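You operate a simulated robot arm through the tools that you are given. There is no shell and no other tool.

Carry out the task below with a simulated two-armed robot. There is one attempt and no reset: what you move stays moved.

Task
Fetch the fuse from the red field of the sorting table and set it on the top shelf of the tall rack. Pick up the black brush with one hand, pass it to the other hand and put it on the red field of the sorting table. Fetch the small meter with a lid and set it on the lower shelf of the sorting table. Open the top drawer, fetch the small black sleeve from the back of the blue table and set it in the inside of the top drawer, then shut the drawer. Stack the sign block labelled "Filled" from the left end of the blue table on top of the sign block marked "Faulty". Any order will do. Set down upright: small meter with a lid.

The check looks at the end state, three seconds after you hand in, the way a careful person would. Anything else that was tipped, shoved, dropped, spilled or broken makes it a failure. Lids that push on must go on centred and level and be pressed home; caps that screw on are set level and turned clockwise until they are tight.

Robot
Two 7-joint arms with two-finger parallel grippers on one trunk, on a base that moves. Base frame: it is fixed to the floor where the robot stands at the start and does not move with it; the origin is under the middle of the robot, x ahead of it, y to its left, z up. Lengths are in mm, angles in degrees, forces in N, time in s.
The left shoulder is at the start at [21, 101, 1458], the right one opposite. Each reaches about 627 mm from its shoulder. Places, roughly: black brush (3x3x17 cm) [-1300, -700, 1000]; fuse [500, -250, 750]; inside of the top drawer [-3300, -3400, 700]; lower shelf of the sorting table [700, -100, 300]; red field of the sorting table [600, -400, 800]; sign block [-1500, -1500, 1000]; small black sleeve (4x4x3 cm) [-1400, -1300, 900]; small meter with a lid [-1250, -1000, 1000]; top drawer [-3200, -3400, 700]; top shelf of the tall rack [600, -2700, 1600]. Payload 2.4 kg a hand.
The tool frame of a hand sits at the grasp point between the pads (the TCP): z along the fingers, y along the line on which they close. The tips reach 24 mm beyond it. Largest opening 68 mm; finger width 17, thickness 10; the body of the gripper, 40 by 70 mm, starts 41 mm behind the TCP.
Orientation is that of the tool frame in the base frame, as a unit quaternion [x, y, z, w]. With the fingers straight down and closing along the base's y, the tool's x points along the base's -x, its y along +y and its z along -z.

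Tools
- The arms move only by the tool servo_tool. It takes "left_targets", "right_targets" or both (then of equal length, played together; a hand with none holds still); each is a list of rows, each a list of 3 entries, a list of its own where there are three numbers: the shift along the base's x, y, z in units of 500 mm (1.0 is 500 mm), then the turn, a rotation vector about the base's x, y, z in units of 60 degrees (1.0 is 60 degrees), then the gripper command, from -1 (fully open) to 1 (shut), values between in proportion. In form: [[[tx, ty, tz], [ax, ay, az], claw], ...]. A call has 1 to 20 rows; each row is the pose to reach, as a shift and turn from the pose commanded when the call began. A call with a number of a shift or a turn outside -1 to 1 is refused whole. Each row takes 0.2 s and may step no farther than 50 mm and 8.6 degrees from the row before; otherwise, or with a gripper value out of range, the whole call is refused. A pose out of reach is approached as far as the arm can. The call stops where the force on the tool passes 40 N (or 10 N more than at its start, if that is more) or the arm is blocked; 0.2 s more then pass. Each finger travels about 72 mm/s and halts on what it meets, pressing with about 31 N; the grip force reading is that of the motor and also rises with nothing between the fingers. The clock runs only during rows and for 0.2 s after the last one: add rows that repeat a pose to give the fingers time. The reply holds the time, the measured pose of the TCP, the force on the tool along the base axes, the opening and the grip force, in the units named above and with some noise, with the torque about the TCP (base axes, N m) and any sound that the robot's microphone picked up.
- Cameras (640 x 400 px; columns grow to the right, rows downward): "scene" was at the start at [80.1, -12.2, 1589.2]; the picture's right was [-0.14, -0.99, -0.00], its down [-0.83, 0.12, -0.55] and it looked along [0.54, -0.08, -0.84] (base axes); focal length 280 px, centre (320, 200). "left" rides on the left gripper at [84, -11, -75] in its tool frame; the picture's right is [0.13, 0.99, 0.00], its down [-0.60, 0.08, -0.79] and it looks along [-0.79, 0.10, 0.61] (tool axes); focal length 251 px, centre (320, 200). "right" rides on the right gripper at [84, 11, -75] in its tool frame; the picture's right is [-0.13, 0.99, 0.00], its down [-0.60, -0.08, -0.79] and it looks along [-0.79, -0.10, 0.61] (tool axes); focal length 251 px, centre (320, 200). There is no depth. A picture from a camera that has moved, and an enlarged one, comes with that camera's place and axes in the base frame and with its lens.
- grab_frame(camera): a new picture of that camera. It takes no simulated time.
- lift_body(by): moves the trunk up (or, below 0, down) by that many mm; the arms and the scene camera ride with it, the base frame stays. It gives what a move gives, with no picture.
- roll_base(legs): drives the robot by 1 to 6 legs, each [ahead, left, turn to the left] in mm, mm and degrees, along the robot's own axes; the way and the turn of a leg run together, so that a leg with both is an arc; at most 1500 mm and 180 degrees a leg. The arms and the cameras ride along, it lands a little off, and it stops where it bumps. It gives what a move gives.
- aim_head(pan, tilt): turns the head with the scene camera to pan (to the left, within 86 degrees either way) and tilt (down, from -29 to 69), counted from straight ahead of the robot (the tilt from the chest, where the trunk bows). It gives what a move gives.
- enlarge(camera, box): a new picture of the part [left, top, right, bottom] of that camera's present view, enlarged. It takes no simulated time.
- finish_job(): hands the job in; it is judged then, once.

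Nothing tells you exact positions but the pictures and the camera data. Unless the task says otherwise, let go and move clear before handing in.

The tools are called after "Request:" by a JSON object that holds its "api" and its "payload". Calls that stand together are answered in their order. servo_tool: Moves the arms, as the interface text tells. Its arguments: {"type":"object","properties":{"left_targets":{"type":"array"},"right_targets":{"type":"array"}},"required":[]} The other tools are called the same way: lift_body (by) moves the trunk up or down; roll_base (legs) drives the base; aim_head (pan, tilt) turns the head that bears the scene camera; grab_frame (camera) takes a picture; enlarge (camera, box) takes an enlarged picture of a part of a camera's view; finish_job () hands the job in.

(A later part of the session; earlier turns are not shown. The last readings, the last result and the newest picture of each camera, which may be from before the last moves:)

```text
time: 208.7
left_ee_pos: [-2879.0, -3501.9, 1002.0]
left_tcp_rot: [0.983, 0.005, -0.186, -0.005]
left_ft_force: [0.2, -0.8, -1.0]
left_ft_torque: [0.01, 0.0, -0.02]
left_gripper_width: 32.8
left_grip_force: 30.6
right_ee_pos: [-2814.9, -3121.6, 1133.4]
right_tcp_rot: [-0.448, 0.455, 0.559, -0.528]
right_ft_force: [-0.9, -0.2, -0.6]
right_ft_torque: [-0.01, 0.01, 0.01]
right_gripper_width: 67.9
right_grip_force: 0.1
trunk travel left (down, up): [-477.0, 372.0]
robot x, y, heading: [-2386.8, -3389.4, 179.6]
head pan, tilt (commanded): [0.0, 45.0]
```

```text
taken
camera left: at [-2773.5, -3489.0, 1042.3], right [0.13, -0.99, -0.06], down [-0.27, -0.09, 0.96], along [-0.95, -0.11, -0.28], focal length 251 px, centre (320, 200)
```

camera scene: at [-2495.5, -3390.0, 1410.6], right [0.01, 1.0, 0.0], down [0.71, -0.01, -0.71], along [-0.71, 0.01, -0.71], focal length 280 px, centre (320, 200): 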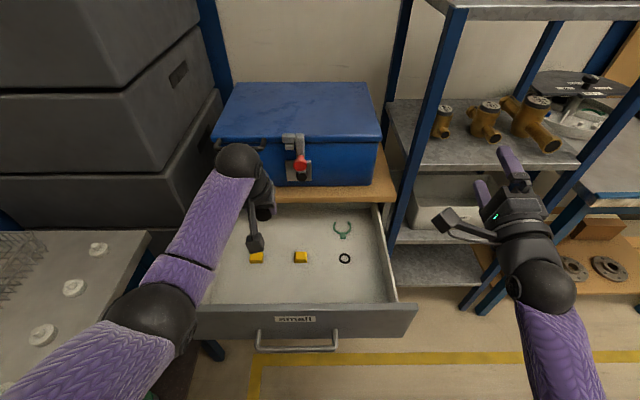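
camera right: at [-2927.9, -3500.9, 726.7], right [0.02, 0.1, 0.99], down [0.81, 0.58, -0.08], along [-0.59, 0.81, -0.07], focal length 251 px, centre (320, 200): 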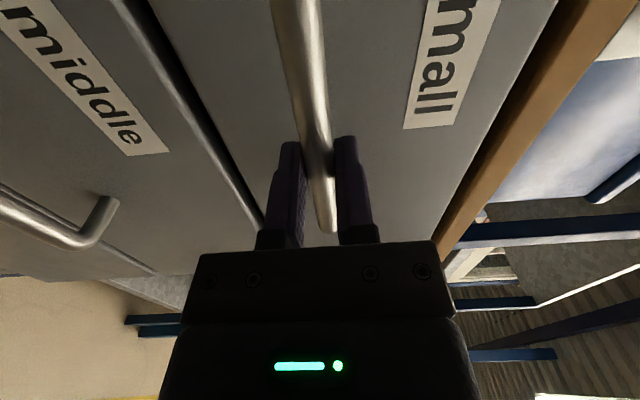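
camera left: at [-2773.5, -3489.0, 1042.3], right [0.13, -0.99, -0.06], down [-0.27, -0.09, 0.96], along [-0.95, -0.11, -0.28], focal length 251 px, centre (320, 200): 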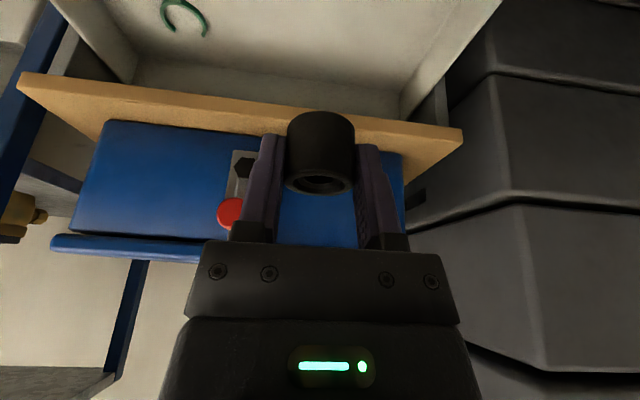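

The hand is over the open drawer, in line with the gap between the clips. I move up 80 mm more, shift to x≈−2980, and lower the trunk so the hand enters the drawer.

Request:
{"api": "roll_base", "payload": {"legs": [[80, 0, 0]]}}

Request:
{"api": "servo_tool", "payload": {"left_targets": [[[-0.02, 0.0, 0.0], [0, 0, 0], 1], [[-0.04, 0.0, 0], [0, 0, 0], 1], [[-0.04, 0.0, 0], [0, 0, 0], 1]]}}

Request:
{"api": "lift_body", "payload": {"by": -130}}

Request:
{"api": "grab_frame", "payload": {"camera": "left"}}

Request:
{"api": "grab_frame", "payload": {"camera": "scene"}}

```text
time: 209.8
left_ee_pos: [-2960.7, -3501.5, 1001.6]
left_tcp_rot: [0.983, 0.006, -0.185, -0.004]
left_ft_force: [0.6, 0.2, -1.1]
left_ft_torque: [0.03, 0.01, -0.02]
left_gripper_width: 32.9
left_grip_force: 31.4
right_ee_pos: [-2896.3, -3122.2, 1132.5]
right_tcp_rot: [-0.449, 0.456, 0.559, -0.527]
right_ft_force: [0.0, -0.2, -0.2]
right_ft_torque: [0.0, 0.01, 0.01]
right_gripper_width: 68.0
right_grip_force: 0.0
trunk travel left (down, up): [-477.0, 372.0]
robot x, y, heading: [-2470.8, -3389.1, 179.5]
head pan, tilt (commanded): [0.0, 45.0]
```

```text
time: 210.6
left_ee_pos: [-2980.2, -3501.6, 1004.3]
left_tcp_rot: [0.983, 0.006, -0.185, -0.005]
left_ft_force: [-0.4, 0.2, -1.2]
left_ft_torque: [-0.04, -0.02, 0.02]
left_gripper_width: 33.1
left_grip_force: 31.0
right_ee_pos: [-2896.8, -3121.5, 1132.9]
right_tcp_rot: [-0.449, 0.454, 0.559, -0.529]
right_ft_force: [-0.2, -0.1, -0.2]
right_ft_torque: [0.03, 0.0, 0.04]
right_gripper_width: 68.0
right_grip_force: 0.0
trunk travel left (down, up): [-477.0, 372.0]
robot x, y, heading: [-2472.3, -3386.8, 179.5]
head pan, tilt (commanded): [0.0, 45.0]
```

```text
time: 212.2
left_ee_pos: [-2980.0, -3500.6, 872.1]
left_tcp_rot: [0.983, 0.008, -0.186, -0.005]
left_ft_force: [0.7, 0.1, -1.0]
left_ft_torque: [-0.01, -0.01, 0.04]
left_gripper_width: 32.9
left_grip_force: 31.0
right_ee_pos: [-2897.1, -3120.2, 1002.2]
right_tcp_rot: [-0.447, 0.456, 0.559, -0.529]
right_ft_force: [-0.4, -0.4, 0.3]
right_ft_torque: [0.01, 0.0, 0.01]
right_gripper_width: 68.2
right_grip_force: 0.1
trunk travel left (down, up): [-347.0, 502.0]
robot x, y, heading: [-2474.0, -3388.1, 179.4]
head pan, tilt (commanded): [0.0, 45.0]
```

```text
taken
camera left: at [-2874.2, -3488.9, 912.4], right [0.13, -0.99, -0.06], down [-0.27, -0.09, 0.96], along [-0.95, -0.11, -0.28], focal length 251 px, centre (320, 200)
```

left: 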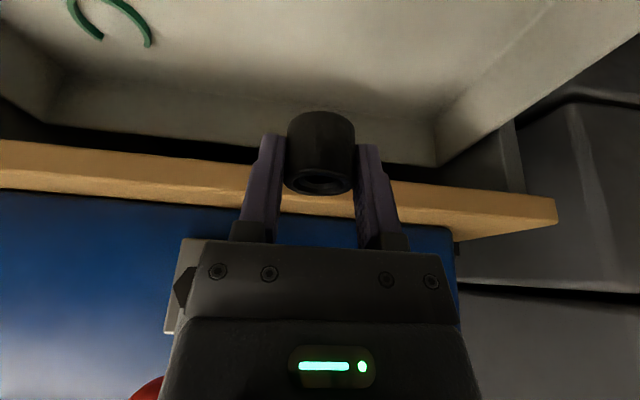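

```text
taken
camera scene: at [-2593.7, -3389.2, 1279.8], right [0.01, 1.0, 0.0], down [0.71, -0.01, -0.71], along [-0.71, 0.01, -0.71], focal length 280 px, centre (320, 200)
```

scene: 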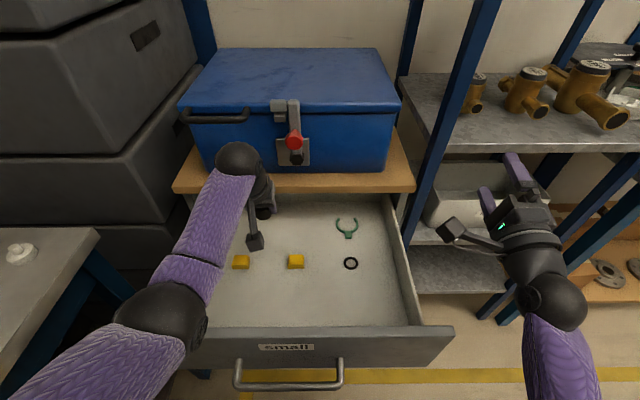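

Everything is clear. I lower the trunk another 80 mm so the sleeve nears the drawer floor.

Request:
{"api": "lift_body", "payload": {"by": -80}}

Request:
{"api": "grab_frame", "payload": {"camera": "left"}}

Request:
{"api": "enlarge", "payload": {"camera": "scene", "box": [150, 130, 450, 330]}}

```text
time: 213.3
left_ee_pos: [-2979.0, -3501.9, 792.8]
left_tcp_rot: [0.983, 0.005, -0.186, -0.005]
left_ft_force: [-0.2, -1.5, -0.4]
left_ft_torque: [0.01, 0.03, 0.01]
left_gripper_width: 33.2
left_grip_force: 31.1
right_ee_pos: [-2896.2, -3121.9, 922.6]
right_tcp_rot: [-0.448, 0.455, 0.56, -0.528]
right_ft_force: [0.4, -0.1, -0.6]
right_ft_torque: [-0.02, 0.01, 0.02]
right_gripper_width: 68.1
right_grip_force: 0.1
trunk travel left (down, up): [-267.0, 582.0]
robot x, y, heading: [-2472.4, -3391.0, 179.8]
head pan, tilt (commanded): [0.0, 45.0]
```

```text
taken
camera left: at [-2874.2, -3489.0, 832.3], right [0.13, -0.99, -0.06], down [-0.27, -0.09, 0.96], along [-0.95, -0.11, -0.28], focal length 251 px, centre (320, 200)
```

left: 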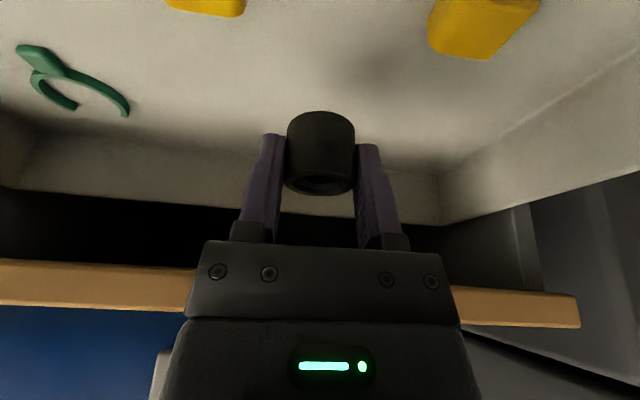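

```text
2.00 times, centred on (300, 230) of scene
camera zoom: at [-2609.5, -3389.1, 1198.9], right [0.01, 1.0, 0.0], down [0.71, -0.01, -0.71], along [-0.71, 0.01, -0.71], focal length 559 px, centre (360, 140)
```

zoom: 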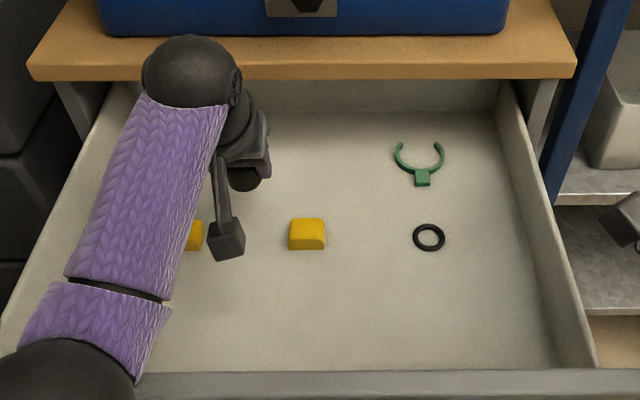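

Clear on all sides. I descend with the arm, first 30 mm, then in small steps until contact.

Request:
{"api": "servo_tool", "payload": {"left_targets": [[[0, 0.0, -0.03], [0, 0, 0], 1], [[0, 0.0, -0.06], [0, 0, 0], 1], [[0, 0.0, -0.06], [0, 0, 0], 1]]}}

Request:
{"api": "servo_tool", "payload": {"left_targets": [[[0, 0.0, -0.008], [0, 0, 0], 1], [[0, 0.0, -0.012], [0, 0, 0], 1], [[0, 0.0, -0.016], [0, 0, 0], 1], [[0, 0.0, -0.016], [0, 0, 0], 1]]}}

Request:
{"api": "grab_frame", "payload": {"camera": "left"}}

```text
time: 214.2
left_ee_pos: [-2979.8, -3500.6, 760.3]
left_tcp_rot: [0.983, 0.006, -0.185, -0.005]
left_ft_force: [-0.6, 0.3, -1.2]
left_ft_torque: [-0.01, -0.01, 0.01]
left_gripper_width: 32.9
left_grip_force: 30.4
right_ee_pos: [-2897.5, -3121.0, 923.4]
right_tcp_rot: [-0.448, 0.456, 0.56, -0.528]
right_ft_force: [-0.3, -0.1, 0.8]
right_ft_torque: [-0.01, -0.02, 0.0]
right_gripper_width: 67.9
right_grip_force: 0.1
trunk travel left (down, up): [-267.0, 582.0]
robot x, y, heading: [-2471.1, -3387.1, 179.4]
head pan, tilt (commanded): [0.0, 45.0]
```

```text
time: 215.2
left_ee_pos: [-2979.9, -3500.2, 752.7]
left_tcp_rot: [0.982, 0.006, -0.186, -0.005]
left_ft_force: [0.5, 0.6, -0.2]
left_ft_torque: [0.01, -0.02, 0.02]
left_gripper_width: 32.9
left_grip_force: 30.9
right_ee_pos: [-2896.2, -3120.9, 922.7]
right_tcp_rot: [-0.448, 0.455, 0.559, -0.529]
right_ft_force: [0.2, 0.1, 0.0]
right_ft_torque: [-0.01, 0.01, 0.01]
right_gripper_width: 68.0
right_grip_force: 0.0
trunk travel left (down, up): [-267.0, 582.0]
robot x, y, heading: [-2471.4, -3387.0, 179.4]
head pan, tilt (commanded): [0.0, 45.0]
```

```text
taken
camera left: at [-2874.9, -3488.0, 793.3], right [0.13, -0.99, -0.06], down [-0.27, -0.09, 0.96], along [-0.95, -0.11, -0.28], focal length 251 px, centre (320, 200)
```

left: 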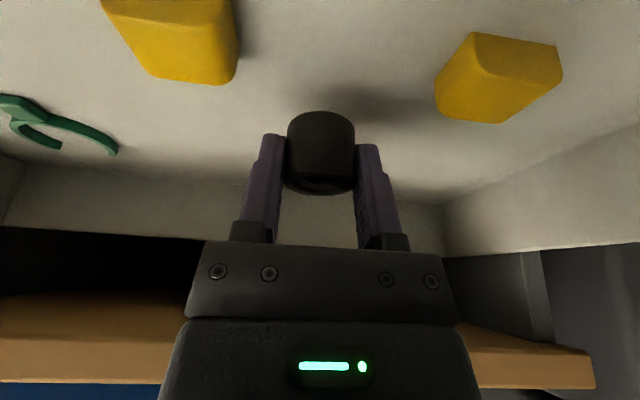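

No contact yet. I continue in small steps.

Request:
{"api": "servo_tool", "payload": {"left_targets": [[[0, 0.0, -0.008], [0, 0, 0], 1], [[0, 0.0, -0.014], [0, 0, 0], 1], [[0, 0.0, -0.014], [0, 0, 0], 1]]}}

Request:
{"api": "servo_tool", "payload": {"left_targets": [[[0, 0.0, -0.006], [0, 0, 0], 1], [[0, 0.0, -0.012], [0, 0, 0], 1], [[0, 0.0, -0.012], [0, 0, 0], 1]]}}

Request:
{"api": "grab_frame", "payload": {"camera": "left"}}

```text
time: 215.9
left_ee_pos: [-2980.7, -3500.6, 746.2]
left_tcp_rot: [0.983, 0.005, -0.185, -0.005]
left_ft_force: [1.3, 0.1, -0.9]
left_ft_torque: [0.02, -0.01, -0.01]
left_gripper_width: 32.9
left_grip_force: 31.4
right_ee_pos: [-2897.2, -3121.2, 922.8]
right_tcp_rot: [-0.448, 0.455, 0.559, -0.529]
right_ft_force: [-0.3, 0.5, -0.3]
right_ft_torque: [0.03, 0.0, -0.01]
right_gripper_width: 68.2
right_grip_force: 0.0
trunk travel left (down, up): [-267.0, 582.0]
robot x, y, heading: [-2472.5, -3385.7, 179.6]
head pan, tilt (commanded): [0.0, 45.0]
```

```text
time: 216.8
left_ee_pos: [-2980.6, -3501.4, 739.4]
left_tcp_rot: [0.983, 0.005, -0.186, -0.005]
left_ft_force: [0.1, -0.3, -1.0]
left_ft_torque: [-0.04, 0.0, -0.01]
left_gripper_width: 32.8
left_grip_force: 31.0
right_ee_pos: [-2896.4, -3121.3, 922.4]
right_tcp_rot: [-0.448, 0.455, 0.56, -0.528]
right_ft_force: [0.2, 0.4, 0.1]
right_ft_torque: [0.0, 0.01, 0.02]
right_gripper_width: 67.8
right_grip_force: 0.0
trunk travel left (down, up): [-267.0, 582.0]
robot x, y, heading: [-2469.8, -3387.8, 179.5]
head pan, tilt (commanded): [0.0, 45.0]
```

```text
taken
camera left: at [-2874.3, -3488.9, 780.5], right [0.13, -0.99, -0.06], down [-0.27, -0.09, 0.96], along [-0.95, -0.11, -0.28], focal length 251 px, centre (320, 200)
```

left: 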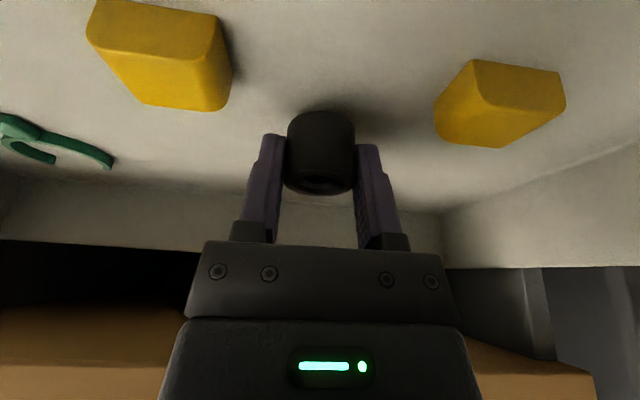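

The shadow shows the sleeve is very near the floor. A few more millimetres.

Request:
{"api": "servo_tool", "payload": {"left_targets": [[[0, 0.0, -0.006], [0, 0, 0], 1], [[0, 0.0, -0.01], [0, 0, 0], 1], [[0, 0.0, -0.01], [0, 0, 0], 1]]}}

Request:
{"api": "servo_tool", "payload": {"left_targets": [[[0, 0.0, -0.005], [0, 0, 0], 1], [[0, 0.0, -0.008], [0, 0, 0], 1], [[0, 0.0, -0.008], [0, 0, 0], 1]]}}

Request:
{"api": "grab_frame", "payload": {"camera": "left"}}

```text
time: 217.6
left_ee_pos: [-2979.7, -3500.8, 735.6]
left_tcp_rot: [0.983, 0.006, -0.185, -0.005]
left_ft_force: [-0.3, 0.2, -1.7]
left_ft_torque: [-0.03, -0.03, 0.0]
left_gripper_width: 32.9
left_grip_force: 31.3
right_ee_pos: [-2895.9, -3121.0, 922.4]
right_tcp_rot: [-0.448, 0.455, 0.56, -0.528]
right_ft_force: [-0.1, 0.9, 0.4]
right_ft_torque: [-0.02, 0.0, -0.02]
right_gripper_width: 67.7
right_grip_force: 0.1
trunk travel left (down, up): [-267.0, 582.0]
robot x, y, heading: [-2476.4, -3390.2, 179.6]
head pan, tilt (commanded): [0.0, 45.0]
```

```text
time: 218.3
left_ee_pos: [-2980.3, -3500.5, 731.6]
left_tcp_rot: [0.983, 0.005, -0.185, -0.006]
left_ft_force: [0.3, 0.3, -0.9]
left_ft_torque: [0.02, -0.01, 0.03]
left_gripper_width: 33.2
left_grip_force: 30.7
right_ee_pos: [-2896.0, -3121.0, 922.4]
right_tcp_rot: [-0.448, 0.455, 0.559, -0.529]
right_ft_force: [-0.6, 0.2, -0.2]
right_ft_torque: [0.01, -0.01, 0.0]
right_gripper_width: 68.0
right_grip_force: 0.1
trunk travel left (down, up): [-267.0, 582.0]
robot x, y, heading: [-2475.1, -3387.4, 179.6]
head pan, tilt (commanded): [0.0, 45.0]
```

```text
taken
camera left: at [-2874.0, -3488.4, 771.7], right [0.13, -0.99, -0.06], down [-0.27, -0.09, 0.96], along [-0.95, -0.11, -0.28], focal length 251 px, centre (320, 200)
```

left: 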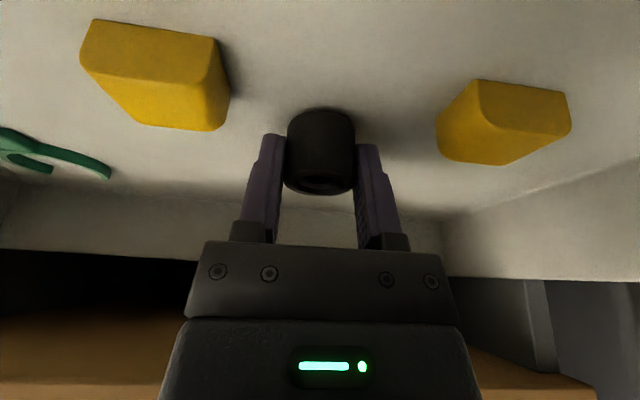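

Still no contact; continuing gently.

Request:
{"api": "servo_tool", "payload": {"left_targets": [[[0, 0.0, -0.005], [0, 0, 0], 1], [[0, 0.0, -0.008], [0, 0, 0], 1], [[0, 0.0, -0.008], [0, 0, 0], 1]]}}

Request:
{"api": "servo_tool", "payload": {"left_targets": [[[0, 0.0, -0.005], [0, 0, 0], 1], [[0, 0.0, -0.008], [0, 0, 0], 1], [[0, 0.0, -0.008], [0, 0, 0], 1]]}}

Request:
{"api": "grab_frame", "payload": {"camera": "left"}}

```text
time: 219.2
left_ee_pos: [-2980.1, -3502.0, 727.9]
left_tcp_rot: [0.982, 0.006, -0.187, -0.004]
left_ft_force: [-1.0, 0.1, 7.1]
left_ft_torque: [-0.05, -0.1, 0.01]
left_gripper_width: 33.1
left_grip_force: 31.1
right_ee_pos: [-2895.7, -3121.3, 923.1]
right_tcp_rot: [-0.449, 0.455, 0.559, -0.528]
right_ft_force: [0.5, -0.1, -0.5]
right_ft_torque: [-0.01, 0.01, -0.02]
right_gripper_width: 68.1
right_grip_force: 0.0
trunk travel left (down, up): [-267.0, 582.0]
robot x, y, heading: [-2469.5, -3388.0, 179.6]
head pan, tilt (commanded): [0.0, 45.0]
```

```text
time: 219.9
left_ee_pos: [-2978.9, -3500.1, 725.7]
left_tcp_rot: [0.982, 0.006, -0.188, -0.004]
left_ft_force: [-0.6, -1.9, 22.4]
left_ft_torque: [-0.19, -0.07, 0.0]
left_gripper_width: 33.1
left_grip_force: 30.1
right_ee_pos: [-2893.7, -3119.6, 924.8]
right_tcp_rot: [-0.447, 0.455, 0.56, -0.529]
right_ft_force: [-0.6, -0.4, 0.2]
right_ft_torque: [0.0, 0.01, -0.03]
right_gripper_width: 68.0
right_grip_force: 0.0
trunk travel left (down, up): [-267.0, 582.0]
robot x, y, heading: [-2474.2, -3387.8, 179.7]
head pan, tilt (commanded): [0.0, 45.0]
```

```text
taken
camera left: at [-2873.2, -3488.5, 764.9], right [0.13, -0.99, -0.06], down [-0.27, -0.09, 0.96], along [-0.95, -0.11, -0.28], focal length 251 px, centre (320, 200)
```

left: 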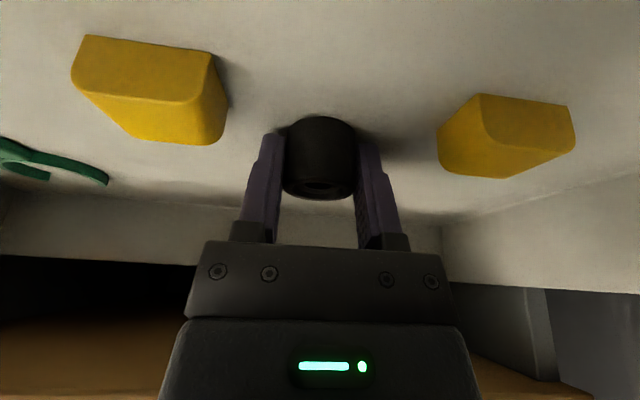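

Contact (22 N). I relieve the pressure, open partway, and lift straight out along the finger axis.

Request:
{"api": "servo_tool", "payload": {"left_targets": [[[0, 0.0, 0.004], [0, 0, 0], 1], [[0, 0.0, 0.004], [0, 0, 0], 0.0], [[0, 0.0, 0.004], [0, 0, 0], -0.35], [[0, 0.0, 0.004], [0, 0, 0], -0.35], [[0, 0.0, 0.004], [0, 0, 0], -0.35]]}}

Request:
{"api": "servo_tool", "payload": {"left_targets": [[[0.008, 0.0, 0.02], [0, 0, 0], -0.35], [[0.02, 0.0, 0.06], [0, 0, 0], -0.35], [[0.03, 0.0, 0.1], [0, 0, 0], -0.35], [[0.03, 0.0, 0.1], [0, 0, 0], -0.35]]}}

Request:
{"api": "grab_frame", "payload": {"camera": "left"}}

```text
time: 221.2
left_ee_pos: [-2978.3, -3502.0, 725.0]
left_tcp_rot: [0.983, 0.006, -0.185, -0.005]
left_ft_force: [0.7, -0.2, 0.1]
left_ft_torque: [-0.02, -0.01, -0.01]
left_gripper_width: 46.0
left_grip_force: 0.1
right_ee_pos: [-2896.5, -3120.6, 922.3]
right_tcp_rot: [-0.449, 0.455, 0.559, -0.529]
right_ft_force: [0.6, -0.7, -0.5]
right_ft_torque: [-0.03, -0.02, 0.0]
right_gripper_width: 68.3
right_grip_force: 0.1
trunk travel left (down, up): [-267.0, 582.0]
robot x, y, heading: [-2474.4, -3390.2, 179.5]
head pan, tilt (commanded): [0.0, 45.0]
```

```text
time: 222.2
left_ee_pos: [-2964.0, -3501.3, 775.2]
left_tcp_rot: [0.983, 0.006, -0.185, -0.005]
left_ft_force: [-1.2, 0.3, -0.1]
left_ft_torque: [-0.02, 0.06, -0.01]
left_gripper_width: 45.9
left_grip_force: 0.0
right_ee_pos: [-2896.2, -3122.2, 922.7]
right_tcp_rot: [-0.448, 0.455, 0.559, -0.528]
right_ft_force: [-0.4, -0.6, -0.7]
right_ft_torque: [0.02, -0.02, 0.01]
right_gripper_width: 68.2
right_grip_force: 0.0
trunk travel left (down, up): [-267.0, 582.0]
robot x, y, heading: [-2469.4, -3385.5, 179.5]
head pan, tilt (commanded): [0.0, 45.0]
```

```text
taken
camera left: at [-2859.3, -3488.9, 815.9], right [0.13, -0.99, -0.06], down [-0.27, -0.09, 0.96], along [-0.95, -0.11, -0.28], focal length 251 px, centre (320, 200)
```

left: 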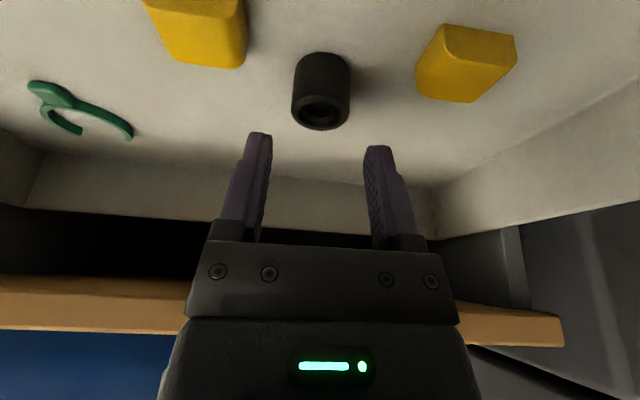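

The sleeve stands in the drawer between the clips. I raise the trunk to lift the left hand clear, back off and prepare the right hand to push the drawer shut.

Request:
{"api": "lift_body", "payload": {"by": 170}}

Request:
{"api": "roll_base", "payload": {"legs": [[-330, 0, 0]]}}

Request:
{"api": "aim_head", "payload": {"pan": 0, "tilt": 40}}

Request:
{"api": "grab_frame", "payload": {"camera": "scene"}}

```text
time: 224.1
left_ee_pos: [-2965.2, -3500.3, 945.9]
left_tcp_rot: [0.982, 0.006, -0.187, -0.005]
left_ft_force: [0.2, 0.6, 0.5]
left_ft_torque: [-0.01, 0.01, -0.01]
left_gripper_width: 46.3
left_grip_force: 0.1
right_ee_pos: [-2897.2, -3120.7, 1093.9]
right_tcp_rot: [-0.449, 0.455, 0.559, -0.528]
right_ft_force: [-0.2, 0.4, -0.9]
right_ft_torque: [0.0, 0.0, 0.0]
right_gripper_width: 68.1
right_grip_force: 0.1
trunk travel left (down, up): [-437.0, 412.0]
robot x, y, heading: [-2469.9, -3386.8, 179.7]
head pan, tilt (commanded): [0.0, 45.0]
```

```text
time: 226.2
left_ee_pos: [-2637.8, -3504.0, 944.6]
left_tcp_rot: [0.983, 0.008, -0.186, -0.004]
left_ft_force: [0.3, 0.2, 0.0]
left_ft_torque: [0.02, 0.03, -0.01]
left_gripper_width: 46.1
left_grip_force: 0.1
right_ee_pos: [-2570.2, -3124.2, 1092.1]
right_tcp_rot: [-0.45, 0.454, 0.558, -0.529]
right_ft_force: [-0.6, 0.9, 0.4]
right_ft_torque: [-0.01, -0.03, -0.05]
right_gripper_width: 67.7
right_grip_force: 0.1
trunk travel left (down, up): [-437.0, 412.0]
robot x, y, heading: [-2144.3, -3388.9, 180.1]
head pan, tilt (commanded): [0.0, 45.0]
```

```text
time: 226.9
left_ee_pos: [-2637.8, -3506.0, 946.4]
left_tcp_rot: [0.983, 0.009, -0.186, -0.004]
left_ft_force: [0.1, -0.3, 0.8]
left_ft_torque: [0.0, 0.01, -0.02]
left_gripper_width: 45.8
left_grip_force: 0.0
right_ee_pos: [-2571.7, -3124.9, 1093.5]
right_tcp_rot: [-0.45, 0.454, 0.558, -0.53]
right_ft_force: [0.1, 0.8, 0.8]
right_ft_torque: [0.0, 0.0, 0.01]
right_gripper_width: 68.1
right_grip_force: 0.1
trunk travel left (down, up): [-437.0, 412.0]
robot x, y, heading: [-2145.7, -3392.0, 179.7]
head pan, tilt (commanded): [0.0, 40.0]
```

```text
taken
camera scene: at [-2258.3, -3391.6, 1377.7], right [0.0, 1.0, 0.0], down [0.64, 0.0, -0.77], along [-0.77, 0.0, -0.64], focal length 280 px, centre (320, 200)
```

scene: 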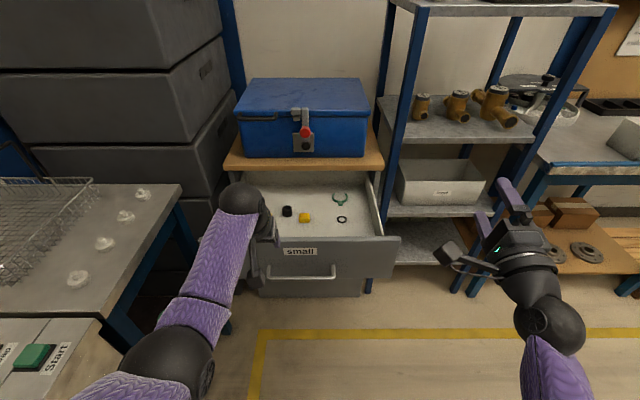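

I swing the left hand outward and bring the right hand level in front of the drawer panel, above the handle, fingers closed for pushing.

Request:
{"api": "servo_tool", "payload": {"left_targets": [[[0.02, -0.06, 0], [0, 0, 0], -0.35], [[0.04, -0.12, 0], [0, 0, 0], -0.35], [[0.06, -0.18, 0], [0, 0, 0], -0.35], [[0.06, -0.24, 0], [0, 0, 0], -0.35], [[0.06, -0.24, 0], [0, 0, 0], -0.35], [[0.06, -0.24, 0], [0, 0, 0], -0.35], [[0.06, -0.24, 0], [0, 0, 0], -0.35], [[0.06, -0.24, 0], [0, 0, 0], -0.35], [[0.06, -0.24, 0], [0, 0, 0], -0.35], [[0.06, -0.24, 0], [0, 0, 0], -0.35]], "right_targets": [[[0, 0, -0.02], [0, 0, 0], 0], [[0, 0, -0.06], [0, -0.06, 0], 1], [[0, -0.06, -0.1], [0, -0.12, 0], 1], [[0, -0.14, -0.14], [0, -0.178, 0], 1], [[0, -0.22, -0.18], [0, -0.178, 0], 1], [[0, -0.3, -0.22], [0, -0.178, 0], 1], [[0, -0.38, -0.26], [0, -0.178, 0], 1], [[0, -0.46, -0.3], [0, -0.178, 0], 1], [[0, -0.54, -0.34], [0, -0.178, 0], 1], [[0, -0.59, -0.35], [0, -0.178, 0], 1]]}}

Request:
{"api": "lift_body", "payload": {"by": -120}}

Request:
{"api": "grab_frame", "payload": {"camera": "scene"}}

Request:
{"api": "grab_frame", "payload": {"camera": "right"}}

```text
time: 228.5
left_ee_pos: [-2608.3, -3627.4, 946.2]
left_tcp_rot: [0.982, 0.008, -0.186, -0.004]
left_ft_force: [0.4, 0.1, -0.2]
left_ft_torque: [0.01, 0.0, 0.0]
left_gripper_width: 45.8
left_grip_force: 0.0
right_ee_pos: [-2569.0, -3264.0, 961.8]
right_tcp_rot: [-0.54, 0.454, 0.55, -0.447]
right_ft_force: [-1.2, 0.2, -0.4]
right_ft_torque: [0.03, -0.02, 0.0]
right_gripper_width: 0.2
right_grip_force: 23.3
trunk travel left (down, up): [-437.0, 412.0]
robot x, y, heading: [-2147.1, -3392.9, 179.9]
head pan, tilt (commanded): [0.0, 40.0]
stopped in row 7 (right hand): the arm was blocked; the commanded pose is now the measured one
```

```text
time: 230.0
left_ee_pos: [-2608.5, -3626.4, 825.4]
left_tcp_rot: [0.982, 0.007, -0.186, -0.005]
left_ft_force: [-0.1, -0.1, 0.4]
left_ft_torque: [0.0, -0.02, -0.01]
left_gripper_width: 45.7
left_grip_force: 0.1
right_ee_pos: [-2569.5, -3262.5, 842.7]
right_tcp_rot: [-0.54, 0.454, 0.551, -0.445]
right_ft_force: [0.4, 1.0, -0.1]
right_ft_torque: [0.01, 0.0, 0.0]
right_gripper_width: 0.2
right_grip_force: 23.5
trunk travel left (down, up): [-317.0, 532.0]
robot x, y, heading: [-2146.2, -3388.6, 179.7]
head pan, tilt (commanded): [0.0, 40.0]
```

```text
taken
camera scene: at [-2276.8, -3391.6, 1256.8], right [0.0, 1.0, 0.0], down [0.64, 0.0, -0.77], along [-0.77, 0.0, -0.64], focal length 280 px, centre (320, 200)
```

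scene: 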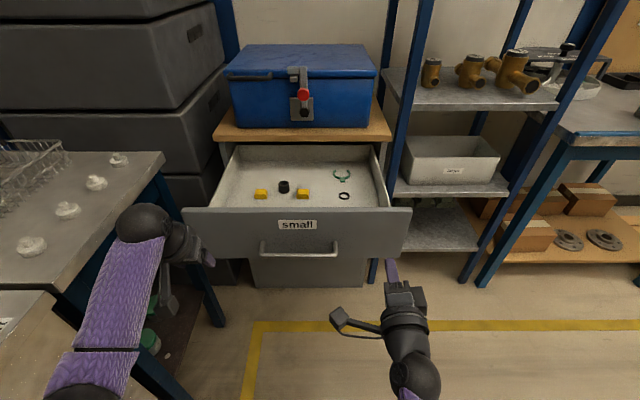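

```text
taken
camera right: at [-2495.4, -3349.4, 836.0], right [0.0, -0.06, 1.0], down [0.8, 0.59, 0.03], along [-0.59, 0.8, 0.05], focal length 251 px, centre (320, 200)
```

right: 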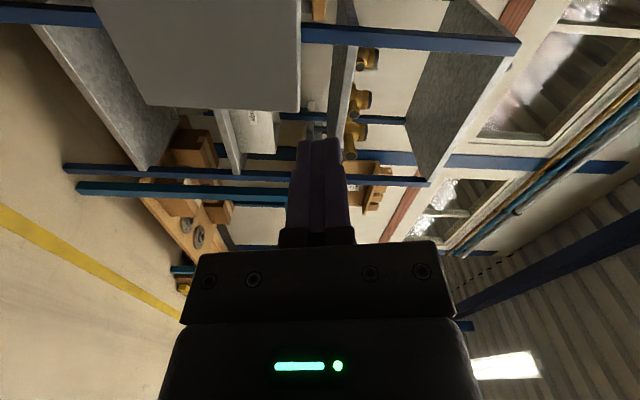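

The arm blocked itself at y≈−3263; extending it forward a bit first should free it. I move forward, then across to the middle of the panel.

Request:
{"api": "servo_tool", "payload": {"right_targets": [[[-0.06, 0, 0], [0, 0, 0], 1], [[-0.1, -0.04, 0], [0, 0, 0], 1], [[-0.1, -0.1, 0], [0, 0, 0], 1], [[-0.1, -0.16, 0], [0, 0, 0], 1], [[-0.1, -0.22, 0], [0, 0, 0], 1], [[-0.1, -0.28, 0], [0, 0, 0], 1], [[-0.1, -0.28, 0], [0, 0, 0], 1]]}}

Request:
{"api": "grab_frame", "payload": {"camera": "scene"}}

```text
time: 230.9
left_ee_pos: [-2607.3, -3626.4, 825.6]
left_tcp_rot: [0.983, 0.008, -0.186, -0.004]
left_ft_force: [-0.2, 0.1, -0.1]
left_ft_torque: [0.01, -0.02, 0.0]
left_gripper_width: 45.7
left_grip_force: 0.0
right_ee_pos: [-2617.5, -3271.6, 824.3]
right_tcp_rot: [-0.578, 0.408, 0.59, -0.388]
right_ft_force: [0.0, -0.4, 0.0]
right_ft_torque: [0.0, 0.01, 0.04]
right_gripper_width: 0.0
right_grip_force: 23.5
trunk travel left (down, up): [-317.0, 532.0]
robot x, y, heading: [-2143.5, -3390.5, 179.8]
head pan, tilt (commanded): [0.0, 40.0]
stopped in row 4 (right hand): the arm was blocked; the commanded pose is now the measured one
```

```text
taken
camera scene: at [-2276.8, -3391.5, 1256.7], right [0.0, 1.0, 0.0], down [0.64, 0.0, -0.77], along [-0.77, 0.0, -0.64], focal length 280 px, centre (320, 200)
```

scene: 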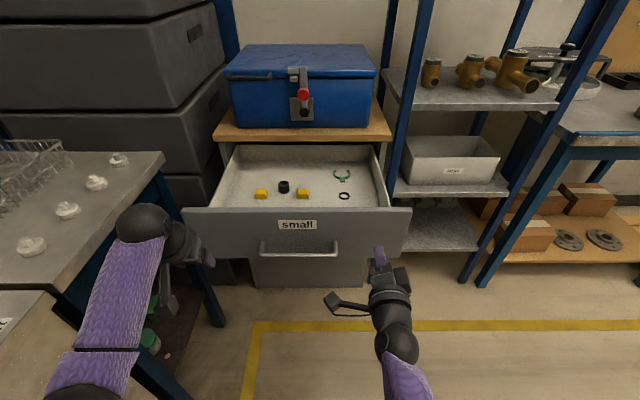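

The right arm is at a limit there, so I'll push with the left hand instead: move the right hand aside, tilt the left hand forward, close it and bring it to the panel's middle.

Request:
{"api": "servo_tool", "payload": {"right_targets": [[[0.02, 0.08, 0.02], [0, 0, 0], 1], [[0.04, 0.16, 0.04], [0, 0, 0], 1], [[0.04, 0.24, 0.06], [0, 0, 0], 1], [[0.04, 0.24, 0.06], [0, 0, 0], 1]]}}

Request:
{"api": "servo_tool", "payload": {"left_targets": [[[0, 0.04, 0], [0, 0.14, 0], 0.5], [[0, 0.1, 0], [0, 0.28, 0], 1], [[0, 0.16, -0.01], [0, 0.42, 0], 1], [[0, 0.22, -0.03], [0, 0.56, 0], 1], [[0, 0.28, -0.05], [0, 0.7, 0], 1], [[0, 0.32, -0.056], [0, 0.83, 0], 1], [[0, 0.32, -0.056], [0, 0.83, 0], 1]]}}

Request:
{"api": "grab_frame", "payload": {"camera": "scene"}}

Request:
{"api": "grab_frame", "payload": {"camera": "left"}}

```text
time: 231.9
left_ee_pos: [-2608.5, -3627.2, 826.2]
left_tcp_rot: [0.983, 0.008, -0.185, -0.004]
left_ft_force: [0.1, -0.7, 0.3]
left_ft_torque: [0.04, -0.02, -0.01]
left_gripper_width: 46.1
left_grip_force: 0.0
right_ee_pos: [-2595.6, -3152.4, 854.3]
right_tcp_rot: [-0.579, 0.408, 0.589, -0.389]
right_ft_force: [0.3, -0.2, -0.3]
right_ft_torque: [-0.01, -0.01, -0.03]
right_gripper_width: 0.0
right_grip_force: 23.8
trunk travel left (down, up): [-317.0, 532.0]
robot x, y, heading: [-2147.4, -3386.9, 179.8]
head pan, tilt (commanded): [0.0, 40.0]
```

```text
time: 233.5
left_ee_pos: [-2608.6, -3473.8, 797.3]
left_tcp_rot: [0.813, -0.002, -0.583, 0.003]
left_ft_force: [0.4, 0.5, 0.6]
left_ft_torque: [0.03, 0.01, 0.01]
left_gripper_width: 0.0
left_grip_force: 23.6
right_ee_pos: [-2596.6, -3152.5, 853.6]
right_tcp_rot: [-0.578, 0.408, 0.59, -0.389]
right_ft_force: [-0.2, -0.3, -0.3]
right_ft_torque: [-0.01, -0.04, 0.01]
right_gripper_width: 0.3
right_grip_force: 23.9
trunk travel left (down, up): [-317.0, 532.0]
robot x, y, heading: [-2142.4, -3390.6, 179.8]
head pan, tilt (commanded): [0.0, 40.0]
```

```text
taken
camera scene: at [-2276.8, -3391.3, 1256.7], right [0.0, 1.0, 0.0], down [0.64, 0.0, -0.77], along [-0.77, 0.0, -0.64], focal length 280 px, centre (320, 200)
```

scene: 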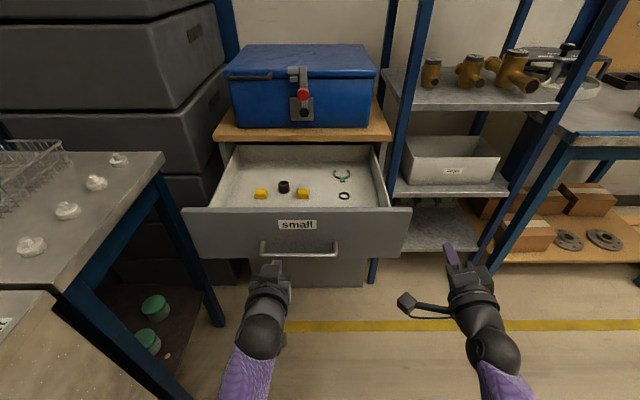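

```text
taken
camera left: at [-2511.0, -3463.2, 741.9], right [0.04, -0.99, -0.12], down [0.56, -0.07, 0.83], along [-0.83, -0.1, 0.55], focal length 251 px, centre (320, 200)
```

left: 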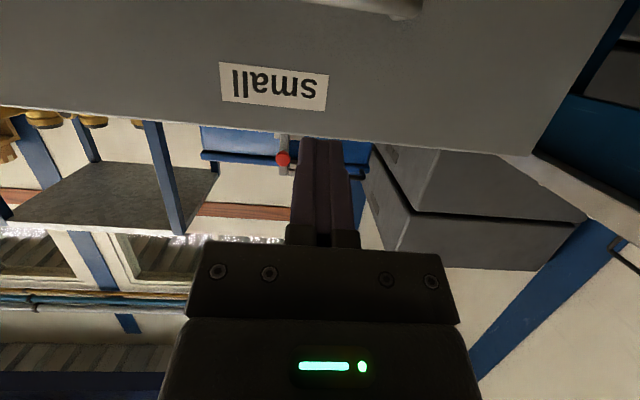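

The left fist is lined up with the panel above the handle. I drive forward to push the drawer in, in stages.

Request:
{"api": "roll_base", "payload": {"legs": [[150, 0, 0]]}}

Request:
{"api": "grab_frame", "payload": {"camera": "scene"}}

```text
time: 234.9
left_ee_pos: [-2757.3, -3474.7, 796.8]
left_tcp_rot: [0.813, 0.0, -0.582, 0.003]
left_ft_force: [0.9, 0.5, 0.1]
left_ft_torque: [-0.04, -0.01, -0.03]
left_gripper_width: 0.2
left_grip_force: 24.0
right_ee_pos: [-2746.4, -3152.4, 854.7]
right_tcp_rot: [-0.579, 0.408, 0.59, -0.389]
right_ft_force: [-1.4, -0.5, -0.4]
right_ft_torque: [-0.02, 0.03, -0.01]
right_gripper_width: 0.0
right_grip_force: 23.5
trunk travel left (down, up): [-317.0, 532.0]
robot x, y, heading: [-2295.3, -3391.3, 179.8]
head pan, tilt (commanded): [0.0, 40.0]
```

```text
taken
camera scene: at [-2425.9, -3391.1, 1256.7], right [0.0, 1.0, 0.0], down [0.64, 0.0, -0.77], along [-0.77, 0.0, -0.64], focal length 280 px, centre (320, 200)
```

scene: 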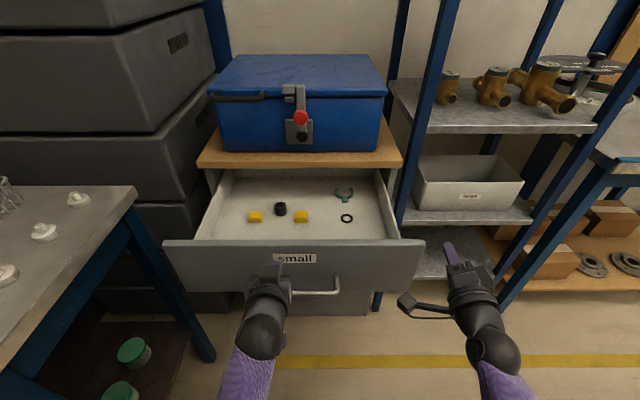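

Low force; the drawer appears to be moving with the hand. I continue.

Request:
{"api": "roll_base", "payload": {"legs": [[130, 0, 0]]}}

Request:
{"api": "grab_frame", "payload": {"camera": "scene"}}

```text
time: 236.2
left_ee_pos: [-2888.6, -3475.9, 797.2]
left_tcp_rot: [0.813, -0.001, -0.582, 0.005]
left_ft_force: [0.6, 0.0, 0.6]
left_ft_torque: [0.0, 0.02, -0.04]
left_gripper_width: 0.0
left_grip_force: 23.2
right_ee_pos: [-2877.2, -3152.1, 854.1]
right_tcp_rot: [-0.579, 0.407, 0.589, -0.39]
right_ft_force: [0.1, 0.4, 0.0]
right_ft_torque: [-0.02, 0.04, 0.04]
right_gripper_width: 0.0
right_grip_force: 24.0
trunk travel left (down, up): [-317.0, 532.0]
robot x, y, heading: [-2429.2, -3388.7, 179.9]
head pan, tilt (commanded): [0.0, 40.0]
```

```text
taken
camera scene: at [-2557.6, -3390.8, 1256.7], right [0.0, 1.0, 0.0], down [0.64, 0.0, -0.77], along [-0.77, 0.0, -0.64], focal length 280 px, centre (320, 200)
```

scene: 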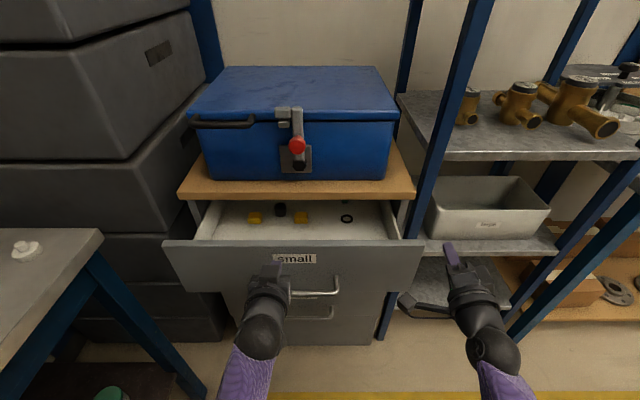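

The drawer is closing smoothly with the sleeve still upright. I pull the right hand back a bit to keep it clear of the rack, then finish pushing.

Request:
{"api": "servo_tool", "payload": {"right_targets": [[[0.05, 0.02, 0.02], [0, 0, 0], 1], [[0.1, 0.04, 0.04], [0, 0, 0], 1], [[0.1, 0.04, 0.04], [0, 0, 0], 1]]}}

Request:
{"api": "roll_base", "payload": {"legs": [[100, 0, 0]]}}

Request:
{"api": "grab_frame", "payload": {"camera": "scene"}}

```text
time: 237.0
left_ee_pos: [-2889.3, -3475.0, 795.6]
left_tcp_rot: [0.813, -0.001, -0.582, 0.005]
left_ft_force: [0.1, 0.1, -0.3]
left_ft_torque: [0.02, 0.0, 0.03]
left_gripper_width: 0.2
left_grip_force: 23.9
right_ee_pos: [-2826.8, -3132.9, 874.1]
right_tcp_rot: [-0.579, 0.407, 0.589, -0.389]
right_ft_force: [0.3, 0.2, 0.5]
right_ft_torque: [-0.01, -0.02, -0.01]
right_gripper_width: 0.0
right_grip_force: 23.5
trunk travel left (down, up): [-317.0, 532.0]
robot x, y, heading: [-2426.0, -3384.0, 179.9]
head pan, tilt (commanded): [0.0, 40.0]
```

```text
time: 238.1
left_ee_pos: [-2991.5, -3474.5, 796.5]
left_tcp_rot: [0.813, -0.001, -0.582, 0.005]
left_ft_force: [0.2, 0.0, -0.5]
left_ft_torque: [0.01, 0.0, -0.03]
left_gripper_width: 0.1
left_grip_force: 23.7
right_ee_pos: [-2929.0, -3133.0, 875.4]
right_tcp_rot: [-0.579, 0.407, 0.589, -0.389]
right_ft_force: [1.0, 0.0, 1.2]
right_ft_torque: [0.04, -0.01, 0.02]
right_gripper_width: 0.4
right_grip_force: 23.5
trunk travel left (down, up): [-317.0, 532.0]
robot x, y, heading: [-2528.4, -3386.0, 179.6]
head pan, tilt (commanded): [0.0, 40.0]
```

```text
taken
camera scene: at [-2659.6, -3390.4, 1256.7], right [0.0, 1.0, 0.0], down [0.64, 0.0, -0.77], along [-0.77, 0.0, -0.64], focal length 280 px, centre (320, 200)
```

scene: 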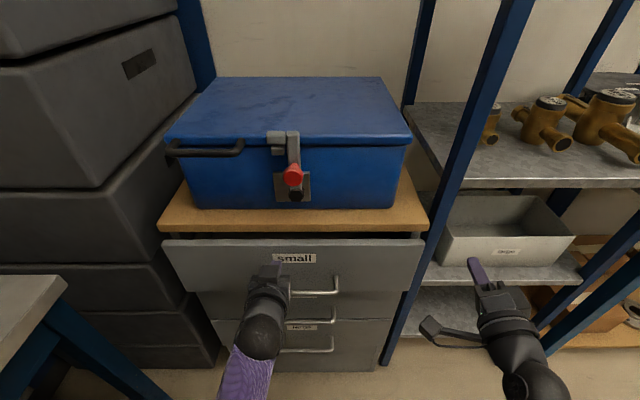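

Nearly shut. Final small pushes.

Request:
{"api": "roll_base", "payload": {"legs": [[25, 0, 0]]}}

Request:
{"api": "roll_base", "payload": {"legs": [[12, 0, 0]]}}

Request:
{"api": "enlarge", "payload": {"camera": "scene", "box": [130, 180, 450, 380]}}

```text
time: 238.9
left_ee_pos: [-3016.5, -3475.2, 795.9]
left_tcp_rot: [0.813, -0.001, -0.582, 0.005]
left_ft_force: [-0.3, 0.0, -0.1]
left_ft_torque: [0.01, -0.01, -0.02]
left_gripper_width: 0.0
left_grip_force: 23.8
right_ee_pos: [-2953.3, -3132.4, 875.5]
right_tcp_rot: [-0.579, 0.408, 0.589, -0.389]
right_ft_force: [0.1, 0.3, -0.1]
right_ft_torque: [0.04, 0.01, 0.02]
right_gripper_width: 0.0
right_grip_force: 23.7
trunk travel left (down, up): [-317.0, 532.0]
robot x, y, heading: [-2554.1, -3386.5, 179.8]
head pan, tilt (commanded): [0.0, 40.0]
```

```text
time: 239.7
left_ee_pos: [-3029.4, -3475.4, 796.6]
left_tcp_rot: [0.813, -0.002, -0.582, 0.005]
left_ft_force: [-0.4, -0.4, -0.2]
left_ft_torque: [-0.01, 0.01, 0.01]
left_gripper_width: 0.0
left_grip_force: 23.5
right_ee_pos: [-2965.4, -3133.2, 874.7]
right_tcp_rot: [-0.579, 0.407, 0.59, -0.389]
right_ft_force: [-0.1, 0.5, -1.0]
right_ft_torque: [-0.01, 0.02, 0.01]
right_gripper_width: 0.0
right_grip_force: 23.7
trunk travel left (down, up): [-317.0, 532.0]
robot x, y, heading: [-2560.5, -3386.0, 179.6]
head pan, tilt (commanded): [0.0, 40.0]
```

```text
2.00 times, centred on (290, 280) of scene
camera zoom: at [-2696.6, -3390.3, 1256.7], right [0.0, 1.0, 0.0], down [0.64, 0.0, -0.77], along [-0.77, 0.0, -0.64], focal length 559 px, centre (380, 40)
```

zoom: 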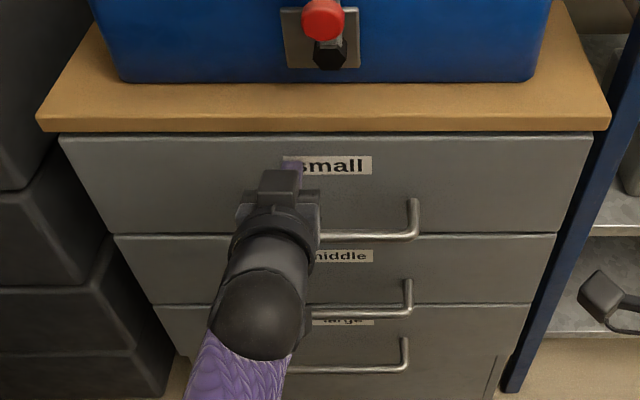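

Looks shut; I push a touch more to be sure it seats.

Request:
{"api": "roll_base", "payload": {"legs": [[10, 0, 0]]}}

Request:
{"api": "roll_base", "payload": {"legs": [[8, 0, 0]]}}

Request:
{"api": "enlarge", "payload": {"camera": "scene", "box": [130, 180, 450, 380]}}

```text
time: 240.5
left_ee_pos: [-3028.8, -3474.3, 796.1]
left_tcp_rot: [0.815, -0.003, -0.58, 0.006]
left_ft_force: [25.3, 1.3, 10.0]
left_ft_torque: [0.01, 0.24, -0.06]
left_gripper_width: 0.0
left_grip_force: 23.7
right_ee_pos: [-2968.9, -3133.5, 875.0]
right_tcp_rot: [-0.578, 0.407, 0.59, -0.39]
right_ft_force: [0.3, -0.2, 0.0]
right_ft_torque: [-0.01, 0.0, -0.01]
right_gripper_width: 0.1
right_grip_force: 23.7
trunk travel left (down, up): [-317.0, 532.0]
robot x, y, heading: [-2570.2, -3388.6, 179.9]
head pan, tilt (commanded): [0.0, 40.0]
stopped in leg 1: the force on the tool passed its limit at 60 N (the readings are from after the stop); the commanded pose is now the measured one
```

```text
time: 241.2
left_ee_pos: [-3029.3, -3476.2, 794.5]
left_tcp_rot: [0.815, -0.002, -0.58, 0.007]
left_ft_force: [25.5, 0.0, 9.8]
left_ft_torque: [-0.02, 0.29, -0.01]
left_gripper_width: 0.0
left_grip_force: 23.8
right_ee_pos: [-2969.5, -3133.4, 876.4]
right_tcp_rot: [-0.578, 0.406, 0.59, -0.39]
right_ft_force: [0.5, -0.3, -0.4]
right_ft_torque: [0.01, -0.01, 0.01]
right_gripper_width: 0.1
right_grip_force: 23.9
trunk travel left (down, up): [-317.0, 532.0]
robot x, y, heading: [-2569.6, -3390.8, 180.1]
head pan, tilt (commanded): [0.0, 40.0]
stopped in leg 1: the force on the tool passed its limit at 53 N (the readings are from after the stop); the commanded pose is now the measured one
```

```text
2.00 times, centred on (290, 280) of scene
camera zoom: at [-2698.2, -3390.3, 1257.1], right [0.0, 1.0, 0.0], down [0.64, 0.0, -0.77], along [-0.77, 0.0, -0.64], focal length 559 px, centre (380, 40)
```

zoom: 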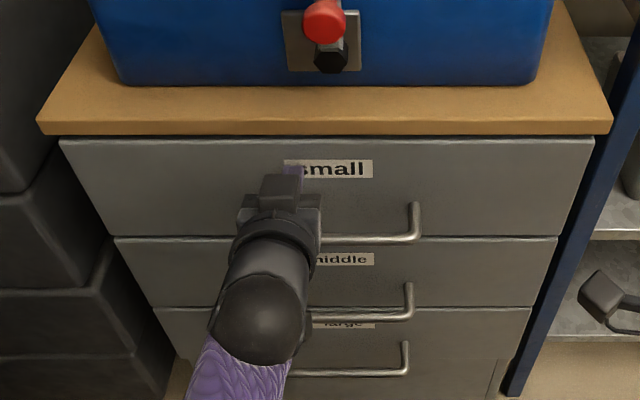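

The drawer is shut firmly. I back away, fold the arms back to straight-down poses in free space, and head for the brush.

Request:
{"api": "roll_base", "payload": {"legs": [[-420, 0, 0]]}}

Request:
{"api": "lift_body", "payload": {"by": 250}}

Request:
{"api": "grab_frame", "payload": {"camera": "scene"}}

```text
time: 243.8
left_ee_pos: [-2613.6, -3476.1, 792.6]
left_tcp_rot: [0.816, -0.002, -0.578, 0.006]
left_ft_force: [-0.5, 0.5, 0.4]
left_ft_torque: [0.0, 0.01, -0.01]
left_gripper_width: 0.0
left_grip_force: 23.8
right_ee_pos: [-2554.2, -3135.1, 874.5]
right_tcp_rot: [-0.579, 0.406, 0.589, -0.391]
right_ft_force: [0.2, 0.1, -0.4]
right_ft_torque: [0.0, 0.01, -0.01]
right_gripper_width: 0.0
right_grip_force: 23.6
trunk travel left (down, up): [-317.0, 532.0]
robot x, y, heading: [-2155.1, -3389.2, 179.9]
head pan, tilt (commanded): [0.0, 40.0]
```

```text
time: 246.4
left_ee_pos: [-2611.5, -3508.4, 1033.5]
left_tcp_rot: [0.818, -0.021, -0.573, 0.044]
left_ft_force: [0.3, 0.0, -0.3]
left_ft_torque: [-0.02, -0.07, -0.03]
left_gripper_width: 0.0
left_grip_force: 23.3
right_ee_pos: [-2553.8, -3134.4, 1124.6]
right_tcp_rot: [-0.579, 0.408, 0.589, -0.389]
right_ft_force: [0.8, -0.2, -0.5]
right_ft_torque: [0.01, -0.02, 0.0]
right_gripper_width: 0.2
right_grip_force: 23.1
trunk travel left (down, up): [-567.0, 282.0]
robot x, y, heading: [-2153.1, -3386.6, 180.0]
head pan, tilt (commanded): [0.0, 40.0]
```

```text
taken
camera scene: at [-2254.3, -3390.8, 1508.1], right [0.0, 1.0, 0.0], down [0.64, 0.0, -0.77], along [-0.77, 0.0, -0.64], focal length 280 px, centre (320, 200)
```

scene: 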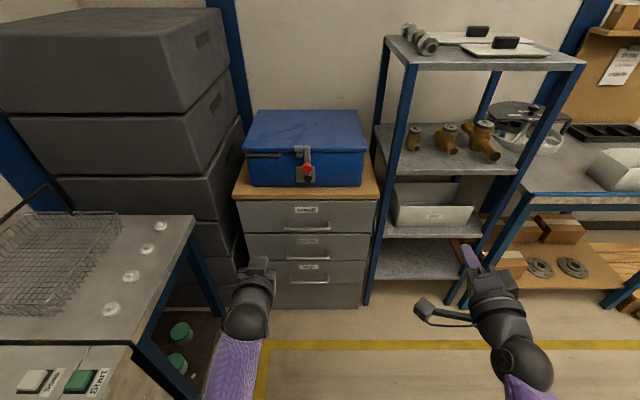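

The drawer is flush shut. Now I return the right hand to a straight-down pose.

Request:
{"api": "servo_tool", "payload": {"right_targets": [[[0, 0, 0], [0, -0.14, 0], 0], [[0, 0, 0], [0, -0.28, 0], -1], [[0, 0, 0], [0, -0.42, 0], -1], [[0, 0, 0], [0, -0.56, 0], -1], [[0, 0, 0], [0, -0.7, 0], -1], [[0, 0, 0], [0, -0.84, 0], -1], [[0, 0, 0], [0, -0.98, 0], -1], [[0, 0, 0], [0, -0.98, 0], -1]]}}

Request:
{"api": "servo_tool", "payload": {"right_targets": [[[0, 0, 0], [0, -0.13, 0], -1], [[0, 0, 0], [0, -0.26, 0], -1], [[0, 0, 0], [0, -0.39, 0], -1], [[0, 0, 0], [0, -0.52, 0], -1], [[0, 0, 0], [0, -0.52, 0], -1]]}}

Request:
{"api": "servo_tool", "payload": {"right_targets": [[[0, 0, 0], [0, 0, 0.14], -1], [[0, 0, 0], [0, 0, 0.28], -1], [[0, 0, 0], [0, 0, 0.42], -1], [[0, 0, 0], [0, 0, 0.56], -1], [[0, 0, 0], [0, 0, 0.7], -1], [[0, 0, 0], [0, 0, 0.84], -1], [[0, 0, 0], [0, 0, 0.98], -1], [[0, 0, 0], [0, 0, 0.98], -1]]}}

```text
time: 248.2
left_ee_pos: [-2615.7, -3508.2, 1038.9]
left_tcp_rot: [0.814, -0.021, -0.579, 0.044]
left_ft_force: [0.7, 0.4, 0.0]
left_ft_torque: [0.01, 0.0, -0.01]
left_gripper_width: 0.0
left_grip_force: 23.8
right_ee_pos: [-2552.8, -3134.1, 1126.1]
right_tcp_rot: [0.794, -0.547, -0.228, 0.139]
right_ft_force: [-0.3, 0.1, 0.3]
right_ft_torque: [-0.01, 0.0, 0.0]
right_gripper_width: 68.0
right_grip_force: 0.0
trunk travel left (down, up): [-567.0, 282.0]
robot x, y, heading: [-2152.0, -3386.3, 180.0]
head pan, tilt (commanded): [0.0, 40.0]
```

```text
time: 249.4
left_ee_pos: [-2613.1, -3507.7, 1037.6]
left_tcp_rot: [0.815, -0.022, -0.577, 0.045]
left_ft_force: [0.2, 0.2, -0.4]
left_ft_torque: [-0.03, -0.01, 0.0]
left_gripper_width: 0.0
left_grip_force: 24.1
right_ee_pos: [-2553.3, -3133.9, 1124.9]
right_tcp_rot: [0.826, -0.564, -0.005, -0.013]
right_ft_force: [-0.5, 0.8, 0.0]
right_ft_torque: [-0.04, 0.01, -0.01]
right_gripper_width: 67.9
right_grip_force: 0.0
trunk travel left (down, up): [-567.0, 282.0]
robot x, y, heading: [-2153.0, -3387.5, 179.8]
head pan, tilt (commanded): [0.0, 40.0]
```

```text
time: 251.2
left_ee_pos: [-2613.8, -3509.0, 1037.1]
left_tcp_rot: [0.815, -0.021, -0.577, 0.045]
left_ft_force: [0.2, -0.3, 0.2]
left_ft_torque: [0.02, -0.04, 0.01]
left_gripper_width: 0.2
left_grip_force: 23.4
right_ee_pos: [-2555.3, -3134.1, 1124.6]
right_tcp_rot: [0.996, -0.085, -0.013, -0.008]
right_ft_force: [-0.1, -0.3, 0.4]
right_ft_torque: [0.0, -0.04, -0.03]
right_gripper_width: 68.0
right_grip_force: 0.1
trunk travel left (down, up): [-567.0, 282.0]
robot x, y, heading: [-2152.1, -3385.5, 179.8]
head pan, tilt (commanded): [0.0, 40.0]
```

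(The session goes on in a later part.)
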